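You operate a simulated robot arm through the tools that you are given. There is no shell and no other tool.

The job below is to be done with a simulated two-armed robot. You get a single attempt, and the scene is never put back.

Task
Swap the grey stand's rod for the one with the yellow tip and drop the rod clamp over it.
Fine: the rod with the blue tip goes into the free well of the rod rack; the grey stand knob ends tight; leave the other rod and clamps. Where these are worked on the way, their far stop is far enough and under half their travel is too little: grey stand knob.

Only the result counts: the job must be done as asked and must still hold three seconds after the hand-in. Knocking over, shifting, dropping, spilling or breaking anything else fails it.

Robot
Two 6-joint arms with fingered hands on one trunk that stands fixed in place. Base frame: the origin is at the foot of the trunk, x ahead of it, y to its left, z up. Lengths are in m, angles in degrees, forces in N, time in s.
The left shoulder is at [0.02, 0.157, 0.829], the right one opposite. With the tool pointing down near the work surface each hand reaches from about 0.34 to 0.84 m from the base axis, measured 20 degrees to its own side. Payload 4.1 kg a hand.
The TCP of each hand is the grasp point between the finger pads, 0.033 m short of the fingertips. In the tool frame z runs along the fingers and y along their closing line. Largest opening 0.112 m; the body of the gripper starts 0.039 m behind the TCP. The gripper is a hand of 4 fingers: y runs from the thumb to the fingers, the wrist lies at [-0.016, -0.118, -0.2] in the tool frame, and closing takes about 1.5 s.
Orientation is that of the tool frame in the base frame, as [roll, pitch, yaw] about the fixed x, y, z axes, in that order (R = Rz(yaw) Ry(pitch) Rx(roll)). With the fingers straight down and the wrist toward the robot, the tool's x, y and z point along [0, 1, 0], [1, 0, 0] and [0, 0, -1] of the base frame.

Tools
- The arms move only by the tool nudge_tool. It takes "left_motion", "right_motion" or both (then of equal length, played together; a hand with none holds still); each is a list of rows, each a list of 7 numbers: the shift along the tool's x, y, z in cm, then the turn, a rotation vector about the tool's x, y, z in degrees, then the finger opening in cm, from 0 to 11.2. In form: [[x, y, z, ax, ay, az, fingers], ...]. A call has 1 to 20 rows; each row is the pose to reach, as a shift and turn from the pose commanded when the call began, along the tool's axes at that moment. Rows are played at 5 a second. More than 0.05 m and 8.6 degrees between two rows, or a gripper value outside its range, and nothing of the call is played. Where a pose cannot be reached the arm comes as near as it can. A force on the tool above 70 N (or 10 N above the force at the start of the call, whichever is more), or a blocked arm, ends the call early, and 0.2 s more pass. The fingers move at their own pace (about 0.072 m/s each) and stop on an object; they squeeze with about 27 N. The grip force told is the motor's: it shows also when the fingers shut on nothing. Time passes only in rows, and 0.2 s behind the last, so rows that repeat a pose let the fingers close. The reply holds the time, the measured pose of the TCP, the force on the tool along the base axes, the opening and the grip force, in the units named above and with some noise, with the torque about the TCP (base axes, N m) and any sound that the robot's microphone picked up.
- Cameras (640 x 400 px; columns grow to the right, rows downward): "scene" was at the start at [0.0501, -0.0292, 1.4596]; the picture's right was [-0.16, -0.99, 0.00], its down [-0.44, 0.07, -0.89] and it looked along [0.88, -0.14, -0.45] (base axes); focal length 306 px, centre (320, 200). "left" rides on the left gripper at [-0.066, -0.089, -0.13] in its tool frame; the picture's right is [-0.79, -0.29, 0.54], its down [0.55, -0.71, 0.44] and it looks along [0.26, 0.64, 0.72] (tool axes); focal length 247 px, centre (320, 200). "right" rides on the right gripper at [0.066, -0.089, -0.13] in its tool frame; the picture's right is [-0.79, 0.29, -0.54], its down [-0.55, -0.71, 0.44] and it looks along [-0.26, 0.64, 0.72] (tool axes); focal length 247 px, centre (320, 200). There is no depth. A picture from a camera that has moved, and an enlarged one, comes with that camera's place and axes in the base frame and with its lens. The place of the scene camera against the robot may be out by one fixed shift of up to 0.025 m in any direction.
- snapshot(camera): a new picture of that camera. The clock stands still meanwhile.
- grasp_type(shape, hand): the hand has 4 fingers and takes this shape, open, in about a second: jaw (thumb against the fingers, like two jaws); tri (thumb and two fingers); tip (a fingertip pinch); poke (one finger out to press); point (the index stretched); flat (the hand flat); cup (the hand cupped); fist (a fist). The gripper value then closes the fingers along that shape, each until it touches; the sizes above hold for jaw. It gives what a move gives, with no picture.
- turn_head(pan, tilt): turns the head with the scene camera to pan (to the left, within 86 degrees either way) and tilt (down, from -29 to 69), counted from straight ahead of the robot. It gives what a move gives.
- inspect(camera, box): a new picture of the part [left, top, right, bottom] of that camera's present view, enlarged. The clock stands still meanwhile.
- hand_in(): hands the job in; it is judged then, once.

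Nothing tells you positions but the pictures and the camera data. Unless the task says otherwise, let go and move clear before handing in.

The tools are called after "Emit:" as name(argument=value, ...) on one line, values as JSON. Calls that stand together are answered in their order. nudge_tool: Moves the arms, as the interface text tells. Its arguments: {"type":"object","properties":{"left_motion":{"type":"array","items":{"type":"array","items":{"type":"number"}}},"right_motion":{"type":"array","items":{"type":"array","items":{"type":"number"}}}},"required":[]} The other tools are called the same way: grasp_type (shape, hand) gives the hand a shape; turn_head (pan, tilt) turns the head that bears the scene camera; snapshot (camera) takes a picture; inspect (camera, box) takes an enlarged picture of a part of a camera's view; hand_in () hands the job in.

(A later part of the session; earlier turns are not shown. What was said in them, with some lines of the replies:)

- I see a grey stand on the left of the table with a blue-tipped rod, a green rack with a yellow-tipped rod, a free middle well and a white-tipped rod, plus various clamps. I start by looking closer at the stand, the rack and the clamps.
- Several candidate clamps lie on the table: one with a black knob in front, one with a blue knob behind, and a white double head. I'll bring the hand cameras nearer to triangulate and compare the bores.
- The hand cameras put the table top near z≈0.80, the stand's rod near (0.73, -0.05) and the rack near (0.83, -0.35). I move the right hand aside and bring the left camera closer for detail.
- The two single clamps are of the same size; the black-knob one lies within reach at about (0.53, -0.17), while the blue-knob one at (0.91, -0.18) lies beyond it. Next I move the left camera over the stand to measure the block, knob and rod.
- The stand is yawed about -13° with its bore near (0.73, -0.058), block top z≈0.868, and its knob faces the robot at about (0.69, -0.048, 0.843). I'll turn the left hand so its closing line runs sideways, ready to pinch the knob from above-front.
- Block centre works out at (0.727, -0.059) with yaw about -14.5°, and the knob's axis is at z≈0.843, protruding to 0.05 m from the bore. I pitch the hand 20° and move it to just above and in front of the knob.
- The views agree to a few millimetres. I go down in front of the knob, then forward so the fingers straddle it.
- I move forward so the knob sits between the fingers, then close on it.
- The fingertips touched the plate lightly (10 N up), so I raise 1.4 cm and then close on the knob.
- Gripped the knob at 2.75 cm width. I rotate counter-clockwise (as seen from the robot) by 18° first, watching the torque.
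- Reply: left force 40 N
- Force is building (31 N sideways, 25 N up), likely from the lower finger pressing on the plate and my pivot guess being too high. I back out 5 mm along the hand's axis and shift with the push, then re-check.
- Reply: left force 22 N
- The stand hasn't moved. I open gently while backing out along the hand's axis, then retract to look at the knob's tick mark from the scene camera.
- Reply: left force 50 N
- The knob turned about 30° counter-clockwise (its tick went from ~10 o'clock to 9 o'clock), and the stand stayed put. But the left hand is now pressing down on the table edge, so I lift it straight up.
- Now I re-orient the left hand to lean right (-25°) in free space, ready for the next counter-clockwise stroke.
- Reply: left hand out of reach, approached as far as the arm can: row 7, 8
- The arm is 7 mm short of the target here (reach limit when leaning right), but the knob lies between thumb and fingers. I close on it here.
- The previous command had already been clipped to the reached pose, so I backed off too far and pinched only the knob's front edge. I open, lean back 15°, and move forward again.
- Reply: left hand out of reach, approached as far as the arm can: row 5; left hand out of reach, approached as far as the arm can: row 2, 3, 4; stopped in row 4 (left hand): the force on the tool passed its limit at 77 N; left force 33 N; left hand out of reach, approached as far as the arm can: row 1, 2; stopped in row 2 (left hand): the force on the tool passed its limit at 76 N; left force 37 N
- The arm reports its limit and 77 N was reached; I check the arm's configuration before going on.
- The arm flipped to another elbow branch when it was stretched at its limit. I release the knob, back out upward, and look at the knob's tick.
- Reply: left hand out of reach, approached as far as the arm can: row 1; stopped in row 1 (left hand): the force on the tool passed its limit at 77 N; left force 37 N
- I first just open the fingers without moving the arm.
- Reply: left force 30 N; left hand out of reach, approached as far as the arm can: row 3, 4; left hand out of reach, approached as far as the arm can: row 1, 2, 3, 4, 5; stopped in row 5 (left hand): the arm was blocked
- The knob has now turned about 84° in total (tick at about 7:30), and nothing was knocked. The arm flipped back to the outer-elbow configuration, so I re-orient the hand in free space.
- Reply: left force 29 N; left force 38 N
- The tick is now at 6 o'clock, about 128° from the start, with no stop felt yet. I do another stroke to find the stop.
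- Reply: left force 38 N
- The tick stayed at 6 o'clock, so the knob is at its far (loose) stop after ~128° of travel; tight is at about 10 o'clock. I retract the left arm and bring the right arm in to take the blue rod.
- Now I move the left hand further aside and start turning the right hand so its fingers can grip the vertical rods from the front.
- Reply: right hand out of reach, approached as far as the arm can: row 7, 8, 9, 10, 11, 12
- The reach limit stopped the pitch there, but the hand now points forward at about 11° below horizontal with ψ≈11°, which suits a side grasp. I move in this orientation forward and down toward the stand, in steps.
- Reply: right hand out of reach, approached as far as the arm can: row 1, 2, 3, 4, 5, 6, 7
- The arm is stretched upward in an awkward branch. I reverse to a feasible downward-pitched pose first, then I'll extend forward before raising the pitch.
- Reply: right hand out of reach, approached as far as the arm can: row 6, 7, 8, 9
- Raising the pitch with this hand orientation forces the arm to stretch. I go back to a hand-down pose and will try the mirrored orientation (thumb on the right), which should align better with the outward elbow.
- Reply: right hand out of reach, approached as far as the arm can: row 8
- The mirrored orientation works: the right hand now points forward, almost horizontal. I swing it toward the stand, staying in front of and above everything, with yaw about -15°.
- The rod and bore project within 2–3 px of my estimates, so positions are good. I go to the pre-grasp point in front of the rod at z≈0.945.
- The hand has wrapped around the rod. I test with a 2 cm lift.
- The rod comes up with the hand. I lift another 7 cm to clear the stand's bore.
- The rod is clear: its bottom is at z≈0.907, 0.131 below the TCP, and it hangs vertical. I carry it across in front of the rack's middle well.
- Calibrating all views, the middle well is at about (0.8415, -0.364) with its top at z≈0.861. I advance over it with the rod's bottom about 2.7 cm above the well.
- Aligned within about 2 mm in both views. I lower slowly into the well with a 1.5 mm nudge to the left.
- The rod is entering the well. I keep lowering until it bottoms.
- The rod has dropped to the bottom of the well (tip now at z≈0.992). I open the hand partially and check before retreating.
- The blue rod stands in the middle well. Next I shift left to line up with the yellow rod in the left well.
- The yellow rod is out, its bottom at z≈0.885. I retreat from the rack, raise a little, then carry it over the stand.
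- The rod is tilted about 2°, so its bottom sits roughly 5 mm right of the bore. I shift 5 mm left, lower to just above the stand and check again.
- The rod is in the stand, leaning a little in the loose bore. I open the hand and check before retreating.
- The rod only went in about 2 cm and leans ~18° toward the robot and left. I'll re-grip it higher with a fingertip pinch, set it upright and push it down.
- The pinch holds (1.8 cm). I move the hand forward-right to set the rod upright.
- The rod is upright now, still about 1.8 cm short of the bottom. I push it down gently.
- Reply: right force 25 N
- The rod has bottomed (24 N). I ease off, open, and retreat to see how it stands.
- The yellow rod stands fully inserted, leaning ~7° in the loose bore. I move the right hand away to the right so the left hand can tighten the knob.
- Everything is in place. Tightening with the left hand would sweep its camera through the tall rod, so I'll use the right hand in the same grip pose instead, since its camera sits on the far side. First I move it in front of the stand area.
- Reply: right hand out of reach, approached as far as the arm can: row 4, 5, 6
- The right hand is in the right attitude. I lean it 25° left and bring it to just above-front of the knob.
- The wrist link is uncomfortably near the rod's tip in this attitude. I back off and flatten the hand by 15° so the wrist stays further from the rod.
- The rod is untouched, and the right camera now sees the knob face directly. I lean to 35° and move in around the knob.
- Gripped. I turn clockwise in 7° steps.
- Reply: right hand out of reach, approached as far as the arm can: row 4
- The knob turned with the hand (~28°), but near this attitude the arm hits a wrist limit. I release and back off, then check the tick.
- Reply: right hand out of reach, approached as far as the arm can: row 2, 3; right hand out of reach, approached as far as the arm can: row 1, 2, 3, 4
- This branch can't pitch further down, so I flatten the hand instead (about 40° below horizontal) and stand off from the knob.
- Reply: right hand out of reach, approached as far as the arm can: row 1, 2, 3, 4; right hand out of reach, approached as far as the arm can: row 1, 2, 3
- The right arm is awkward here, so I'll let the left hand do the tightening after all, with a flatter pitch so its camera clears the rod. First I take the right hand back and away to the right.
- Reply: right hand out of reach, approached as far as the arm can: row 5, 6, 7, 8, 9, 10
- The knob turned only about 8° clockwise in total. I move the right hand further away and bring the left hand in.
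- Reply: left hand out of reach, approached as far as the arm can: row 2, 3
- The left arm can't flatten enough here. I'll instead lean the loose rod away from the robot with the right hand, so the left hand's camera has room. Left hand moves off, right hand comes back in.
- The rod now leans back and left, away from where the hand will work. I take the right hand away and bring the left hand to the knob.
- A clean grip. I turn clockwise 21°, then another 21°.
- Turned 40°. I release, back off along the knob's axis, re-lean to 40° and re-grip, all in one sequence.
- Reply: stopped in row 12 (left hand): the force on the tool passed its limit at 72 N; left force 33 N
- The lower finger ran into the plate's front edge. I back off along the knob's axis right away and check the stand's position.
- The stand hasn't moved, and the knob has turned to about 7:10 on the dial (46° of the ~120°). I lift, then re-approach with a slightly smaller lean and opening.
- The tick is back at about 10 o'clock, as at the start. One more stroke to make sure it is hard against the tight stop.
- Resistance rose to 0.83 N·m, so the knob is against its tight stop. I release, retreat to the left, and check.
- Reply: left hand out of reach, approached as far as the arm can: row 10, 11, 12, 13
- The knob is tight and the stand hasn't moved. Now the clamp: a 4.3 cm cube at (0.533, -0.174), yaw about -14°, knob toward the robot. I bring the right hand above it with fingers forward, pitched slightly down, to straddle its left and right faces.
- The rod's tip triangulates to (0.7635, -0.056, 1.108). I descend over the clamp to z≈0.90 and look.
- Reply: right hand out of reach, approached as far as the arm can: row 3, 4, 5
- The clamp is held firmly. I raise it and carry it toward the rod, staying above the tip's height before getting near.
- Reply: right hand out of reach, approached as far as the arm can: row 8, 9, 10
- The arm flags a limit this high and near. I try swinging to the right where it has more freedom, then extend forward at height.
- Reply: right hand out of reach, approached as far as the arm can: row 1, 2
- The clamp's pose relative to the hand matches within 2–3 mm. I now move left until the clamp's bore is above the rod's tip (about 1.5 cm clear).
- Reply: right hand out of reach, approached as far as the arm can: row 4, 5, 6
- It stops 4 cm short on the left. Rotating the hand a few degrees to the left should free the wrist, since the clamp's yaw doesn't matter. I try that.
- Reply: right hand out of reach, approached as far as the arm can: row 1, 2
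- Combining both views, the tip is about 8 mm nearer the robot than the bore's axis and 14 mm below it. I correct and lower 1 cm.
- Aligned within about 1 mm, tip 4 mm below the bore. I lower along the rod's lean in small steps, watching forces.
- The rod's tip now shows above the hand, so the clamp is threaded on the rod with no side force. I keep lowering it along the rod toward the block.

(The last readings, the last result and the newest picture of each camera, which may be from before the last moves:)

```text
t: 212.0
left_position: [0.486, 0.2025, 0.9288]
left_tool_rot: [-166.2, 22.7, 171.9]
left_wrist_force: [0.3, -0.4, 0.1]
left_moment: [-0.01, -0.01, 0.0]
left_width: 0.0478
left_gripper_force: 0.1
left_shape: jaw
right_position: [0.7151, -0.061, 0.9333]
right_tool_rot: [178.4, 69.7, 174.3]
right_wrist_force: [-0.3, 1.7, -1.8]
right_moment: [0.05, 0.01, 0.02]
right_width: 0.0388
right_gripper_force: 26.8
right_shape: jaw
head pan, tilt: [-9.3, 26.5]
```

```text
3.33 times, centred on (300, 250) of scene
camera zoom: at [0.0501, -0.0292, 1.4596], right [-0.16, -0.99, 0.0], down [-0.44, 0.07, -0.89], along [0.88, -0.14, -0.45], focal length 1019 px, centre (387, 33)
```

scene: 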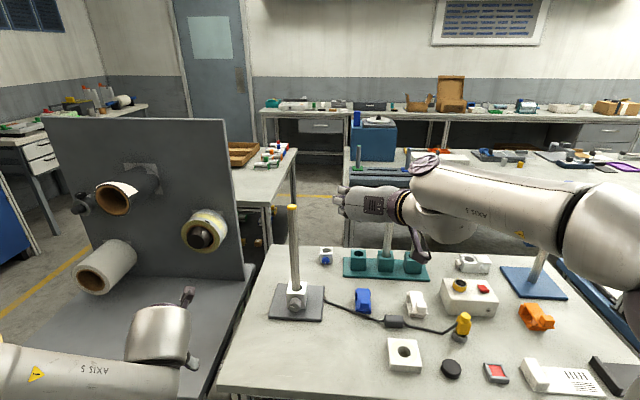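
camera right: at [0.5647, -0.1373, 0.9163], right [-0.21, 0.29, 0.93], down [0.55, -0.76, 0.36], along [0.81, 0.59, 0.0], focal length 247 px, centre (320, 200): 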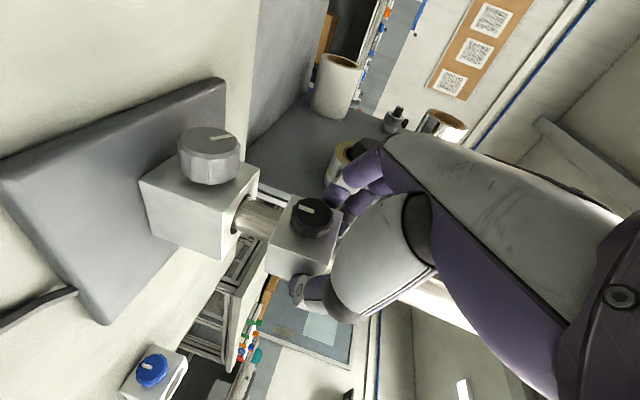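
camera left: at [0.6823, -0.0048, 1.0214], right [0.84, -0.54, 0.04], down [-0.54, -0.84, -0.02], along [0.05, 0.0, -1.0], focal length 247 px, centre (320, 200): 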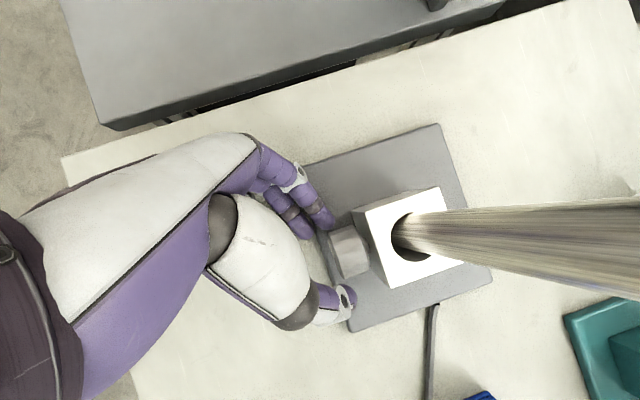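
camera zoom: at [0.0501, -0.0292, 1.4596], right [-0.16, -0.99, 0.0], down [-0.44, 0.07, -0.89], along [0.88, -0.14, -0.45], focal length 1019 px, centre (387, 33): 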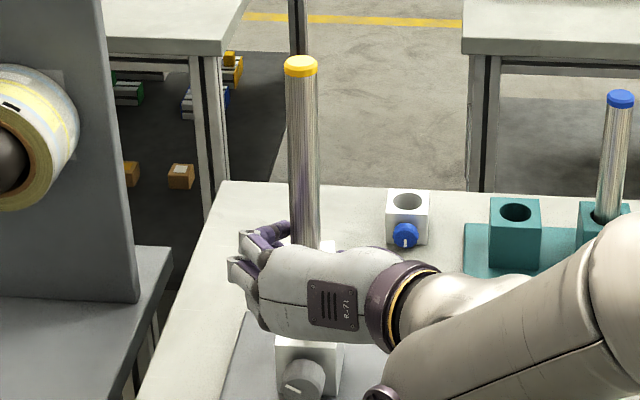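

Emit:
nudge_tool(right_motion=[[0.7, -0.02, 0.17, 0, 0, 0, 0], [1.45, -0.04, 0.35, 0, 0, 0, 0], [1.45, -0.04, 0.35, 0, 0, 0, 0]])

Emit:
nudge_tool(right_motion=[[0, 0, 0, 0, 0, 0, 4.5], [0, 0, 0, 0, 0, 0, 5.5], [0, 0, 0, 0, 0, 0, 6.5], [0, 0, 0, 0, 0, 0, 7.5], [0, 0, 0, 0, 0, 0, 8], [0, 0, 0, 0, 0, 0, 8]])

Emit:
snapshot(camera="right")

Emit:
inspect(camera="scene", box=[250, 190, 350, 310])

```text
t: 212.8
left_position: [0.4856, 0.2031, 0.9294]
left_tool_rot: [-166.2, 22.6, 172.0]
left_wrist_force: [0.4, -0.4, 0.0]
left_moment: [-0.03, -0.02, -0.02]
left_width: 0.0477
left_gripper_force: 0.1
left_shape: jaw
right_position: [0.7139, -0.0592, 0.9183]
right_tool_rot: [178.3, 69.7, 174.2]
right_wrist_force: [0.5, 1.1, -0.3]
right_moment: [0.07, -0.03, -0.01]
right_width: 0.0389
right_gripper_force: 27.2
right_shape: jaw
head pan, tilt: [-9.3, 26.5]
```

```text
t: 214.2
left_position: [0.4844, 0.2031, 0.9292]
left_tool_rot: [-166.2, 22.7, 171.9]
left_wrist_force: [0.5, -0.1, -0.1]
left_moment: [-0.03, -0.02, -0.02]
left_width: 0.0478
left_gripper_force: 0.0
left_shape: jaw
right_position: [0.7133, -0.06, 0.9182]
right_tool_rot: [178.1, 69.7, 174.0]
right_wrist_force: [0.2, 0.0, 0.0]
right_moment: [-0.02, 0.02, 0.01]
right_width: 0.0794
right_gripper_force: 0.1
right_shape: jaw
head pan, tilt: [-9.3, 26.5]
```

```text
taken
camera right: at [0.5626, -0.1373, 0.9022], right [-0.21, 0.29, 0.93], down [0.55, -0.76, 0.36], along [0.81, 0.59, 0.0], focal length 247 px, centre (320, 200)
```

right: 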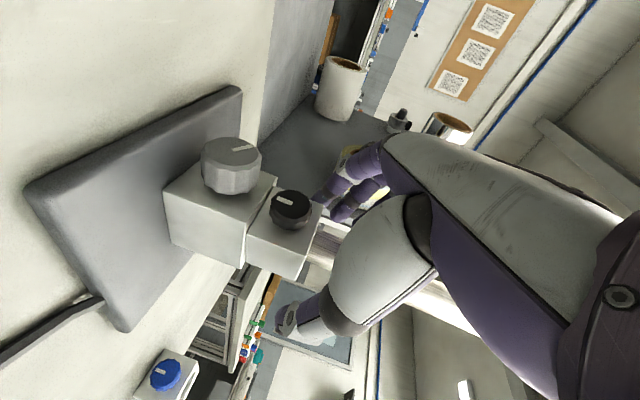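

```text
3.33 times, centred on (300, 250) of scene
camera zoom: at [0.0501, -0.0292, 1.4596], right [-0.16, -0.99, 0.0], down [-0.44, 0.07, -0.89], along [0.88, -0.14, -0.45], focal length 1019 px, centre (387, 33)
```

zoom: 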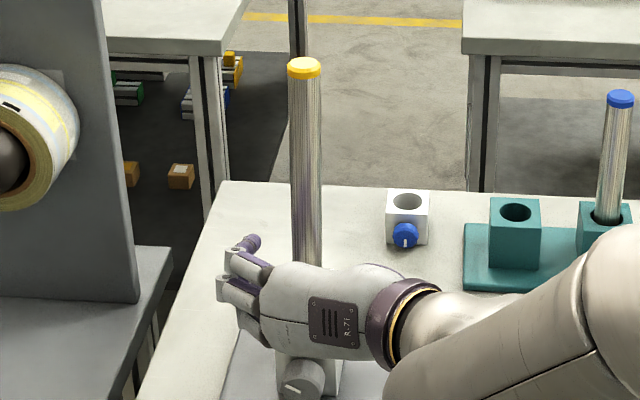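

The clamp has dropped onto the stand's block around the rod. I retreat the right hand straight back along its axis.

Emit:
nudge_tool(right_motion=[[0, 0, -2, 0, 0, 0, 8], [0, 0, -4.5, 0, 0, 0, 8], [0, 0, -7.5, 0, 0, 0, 8], [0, 0, -10.5, 0, 0, 0, 8], [0, 0, -13, 0, 0, 0, 8], [0, 0, -13, 0, 0, 0, 8]])

Emit:
snapshot(camera="right")

Emit:
inspect(camera="scene", box=[250, 190, 350, 310])

```text
t: 215.6
left_position: [0.4855, 0.203, 0.929]
left_tool_rot: [-166.2, 22.7, 171.9]
left_wrist_force: [0.7, 0.0, -0.4]
left_moment: [-0.01, -0.04, -0.02]
left_width: 0.0478
left_gripper_force: 0.1
left_shape: jaw
right_position: [0.5927, -0.0504, 0.9624]
right_tool_rot: [178.2, 69.8, 174.1]
right_wrist_force: [0.6, -0.2, -0.5]
right_moment: [-0.02, -0.02, 0.02]
right_width: 0.0793
right_gripper_force: 0.1
right_shape: jaw
head pan, tilt: [-9.3, 26.5]
```

```text
taken
camera right: at [0.4422, -0.1277, 0.9458], right [-0.21, 0.29, 0.93], down [0.55, -0.76, 0.36], along [0.81, 0.59, 0.0], focal length 247 px, centre (320, 200)
```

right: 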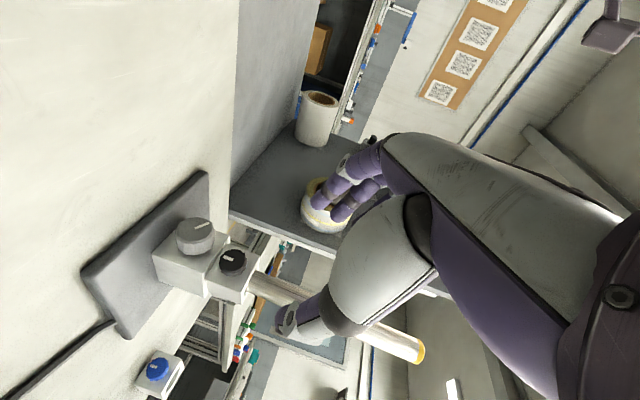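

```text
3.33 times, centred on (300, 250) of scene
camera zoom: at [0.0502, -0.0292, 1.4596], right [-0.16, -0.99, 0.0], down [-0.44, 0.07, -0.89], along [0.88, -0.14, -0.45], focal length 1019 px, centre (387, 33)
```

zoom: 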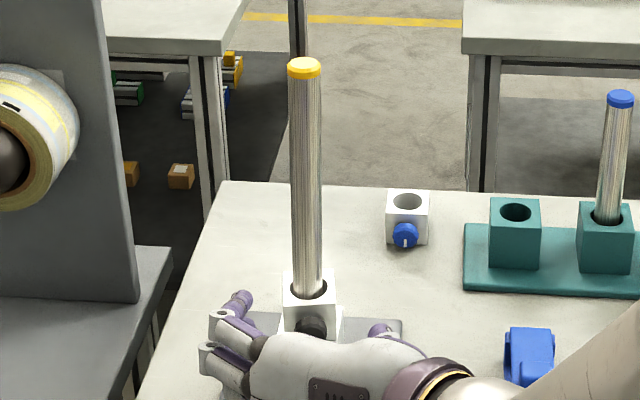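

Emit:
nudge_tool(right_motion=[[-2, 0, -3, 0, 0, 0, 8], [-4.5, -0.5, -6, 0, 0, 0, 8], [-6, -4, -8, 0, 0, 0, 8], [-7, -8, -9.5, 0, 0, 0, 8], [-7.6, -12, -10.7, 0, 0, 0, 8], [-8, -16, -11.8, 0, 0, 0, 8], [-8.4, -20, -12.8, 0, 0, 0, 8], [-8.7, -24, -13.7, 0, 0, 0, 8], [-9, -28, -14.6, 0, 0, 0, 8], [-9.2, -32, -15.3, 0, 0, 0, 8], [-9.32, -35.8, -15.87, 0, 0, 0, 8], [-9.32, -35.8, -15.87, 0, 0, 0, 8]])

Emit:
snapshot(camera="scene")

Emit:
inspect(camera="scene", box=[255, 200, 345, 325])

Emit:
inspect(camera="scene", box=[275, 270, 325, 325])

Emit:
inspect(camera="scene", box=[310, 190, 450, 290])

```text
t: 218.2
left_position: [0.4868, 0.2036, 0.929]
left_tool_rot: [-166.2, 22.6, 171.9]
left_wrist_force: [-0.1, -0.1, 0.6]
left_moment: [0.0, -0.01, 0.02]
left_width: 0.0478
left_gripper_force: 0.1
left_shape: jaw
right_position: [0.4483, -0.3993, 1.105]
right_tool_rot: [177.9, 69.8, 173.8]
right_wrist_force: [-0.3, 0.1, -0.5]
right_moment: [0.0, -0.02, -0.03]
right_width: 0.0799
right_gripper_force: 0.0
right_shape: jaw
head pan, tilt: [-9.3, 26.5]
```

```text
taken
```

scene: 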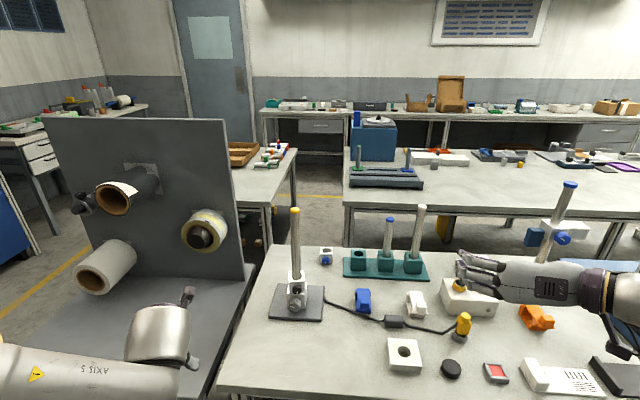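

```text
3.20 times, centred on (300, 262) of scene
camera zoom: at [0.0501, -0.0291, 1.4596], right [-0.16, -0.99, 0.0], down [-0.44, 0.07, -0.89], along [0.88, -0.14, -0.45], focal length 978 px, centre (384, 0)
```

zoom: 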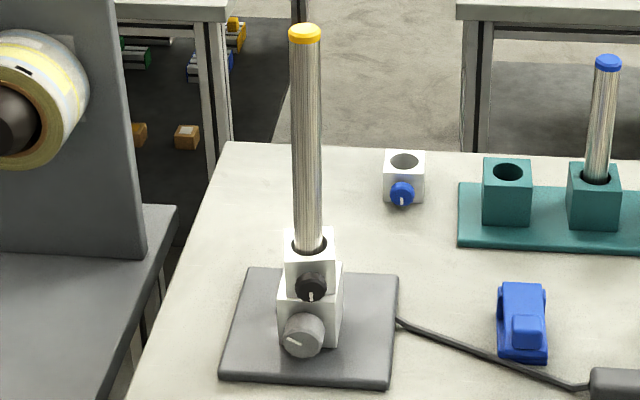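

```text
7.27 times, centred on (300, 298) of scene
camera zoom: at [0.0501, -0.0291, 1.4596], right [-0.16, -0.99, 0.0], down [-0.44, 0.07, -0.89], along [0.88, -0.14, -0.45], focal length 2224 px, centre (466, -509)
```

zoom: 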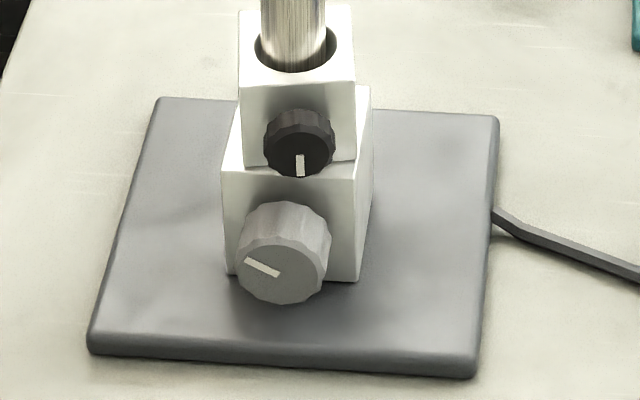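

```text
4.00 times, centred on (380, 240) of scene
camera zoom: at [0.0501, -0.0291, 1.4596], right [-0.16, -0.99, 0.0], down [-0.44, 0.07, -0.89], along [0.88, -0.14, -0.45], focal length 1223 px, centre (80, 40)
```

zoom: 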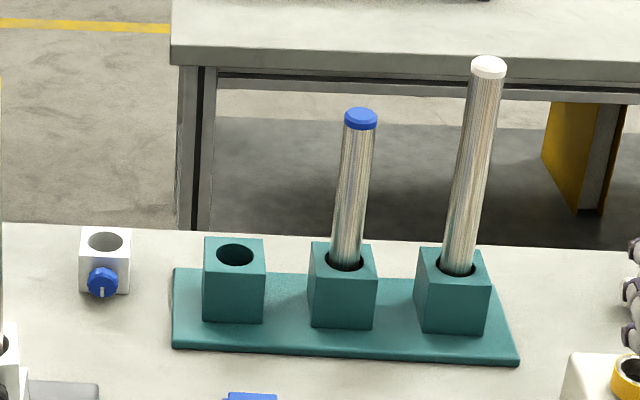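

Emit:
inspect(camera="scene", box=[280, 285, 315, 315])

```text
13.33 times, centred on (298, 300) of scene
camera zoom: at [0.0501, -0.0291, 1.4596], right [-0.16, -0.99, 0.0], down [-0.44, 0.07, -0.89], along [0.88, -0.14, -0.45], focal length 4077 px, centre (620, -1133)
```

zoom: 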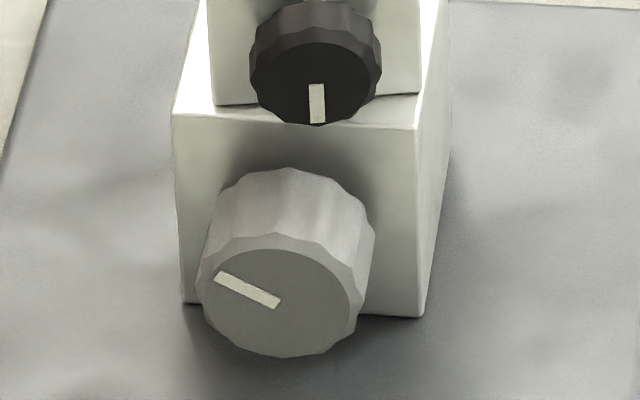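

The final check shows:
- The yellow-tip rod is seated in the grey stand.
- The stand's knob is back at its tight stop, at the same tick angle as at the start.
- The black-knob rod clamp rests on the block around the rod.
- The blue-tip rod stands in the middle well of the rack.

There were two knobbed clamps of the same size. I used the black-knob one because the blue-knob one was out of reach. Both hands are open and clear, nothing else has moved, and I'm handing in.

Emit:
hand_in()

```text
The job is handed in.
```

I've handed the job in; no verdict has come back yet. The one uncertainty is which clamp you meant by "the rod clamp".

- **Yellow-tip rod:** it is in the grey stand, fully inserted and close to upright.
- **Grey stand knob:** I turned it fully loose to its far stop, about 128°. After the swap I turned it back until it resisted, and its mark is where it started.
- **Blue-tip rod:** it stands in the middle well of the rack, which was the free one.
- **Rod clamp:** the black-knob clamp is over the yellow-tip rod, resting on the stand's block.
- **Which clamp:** two single clamps looked the same size, one with a black knob and one with a blue knob. I took the black-knob one because the blue-knob one lay beyond the arms' reach.

In the last pictures the white-tip rod and the other clamps were untouched. While I was tightening, a finger pressed about 72 N against the stand's base plate. Comparing pictures from before and after, I could find no shift in the stand beyond about 1.5 mm. Earlier the left hand also pressed briefly on the table edge, with no visible effect. Both hands were open and clear at the end.
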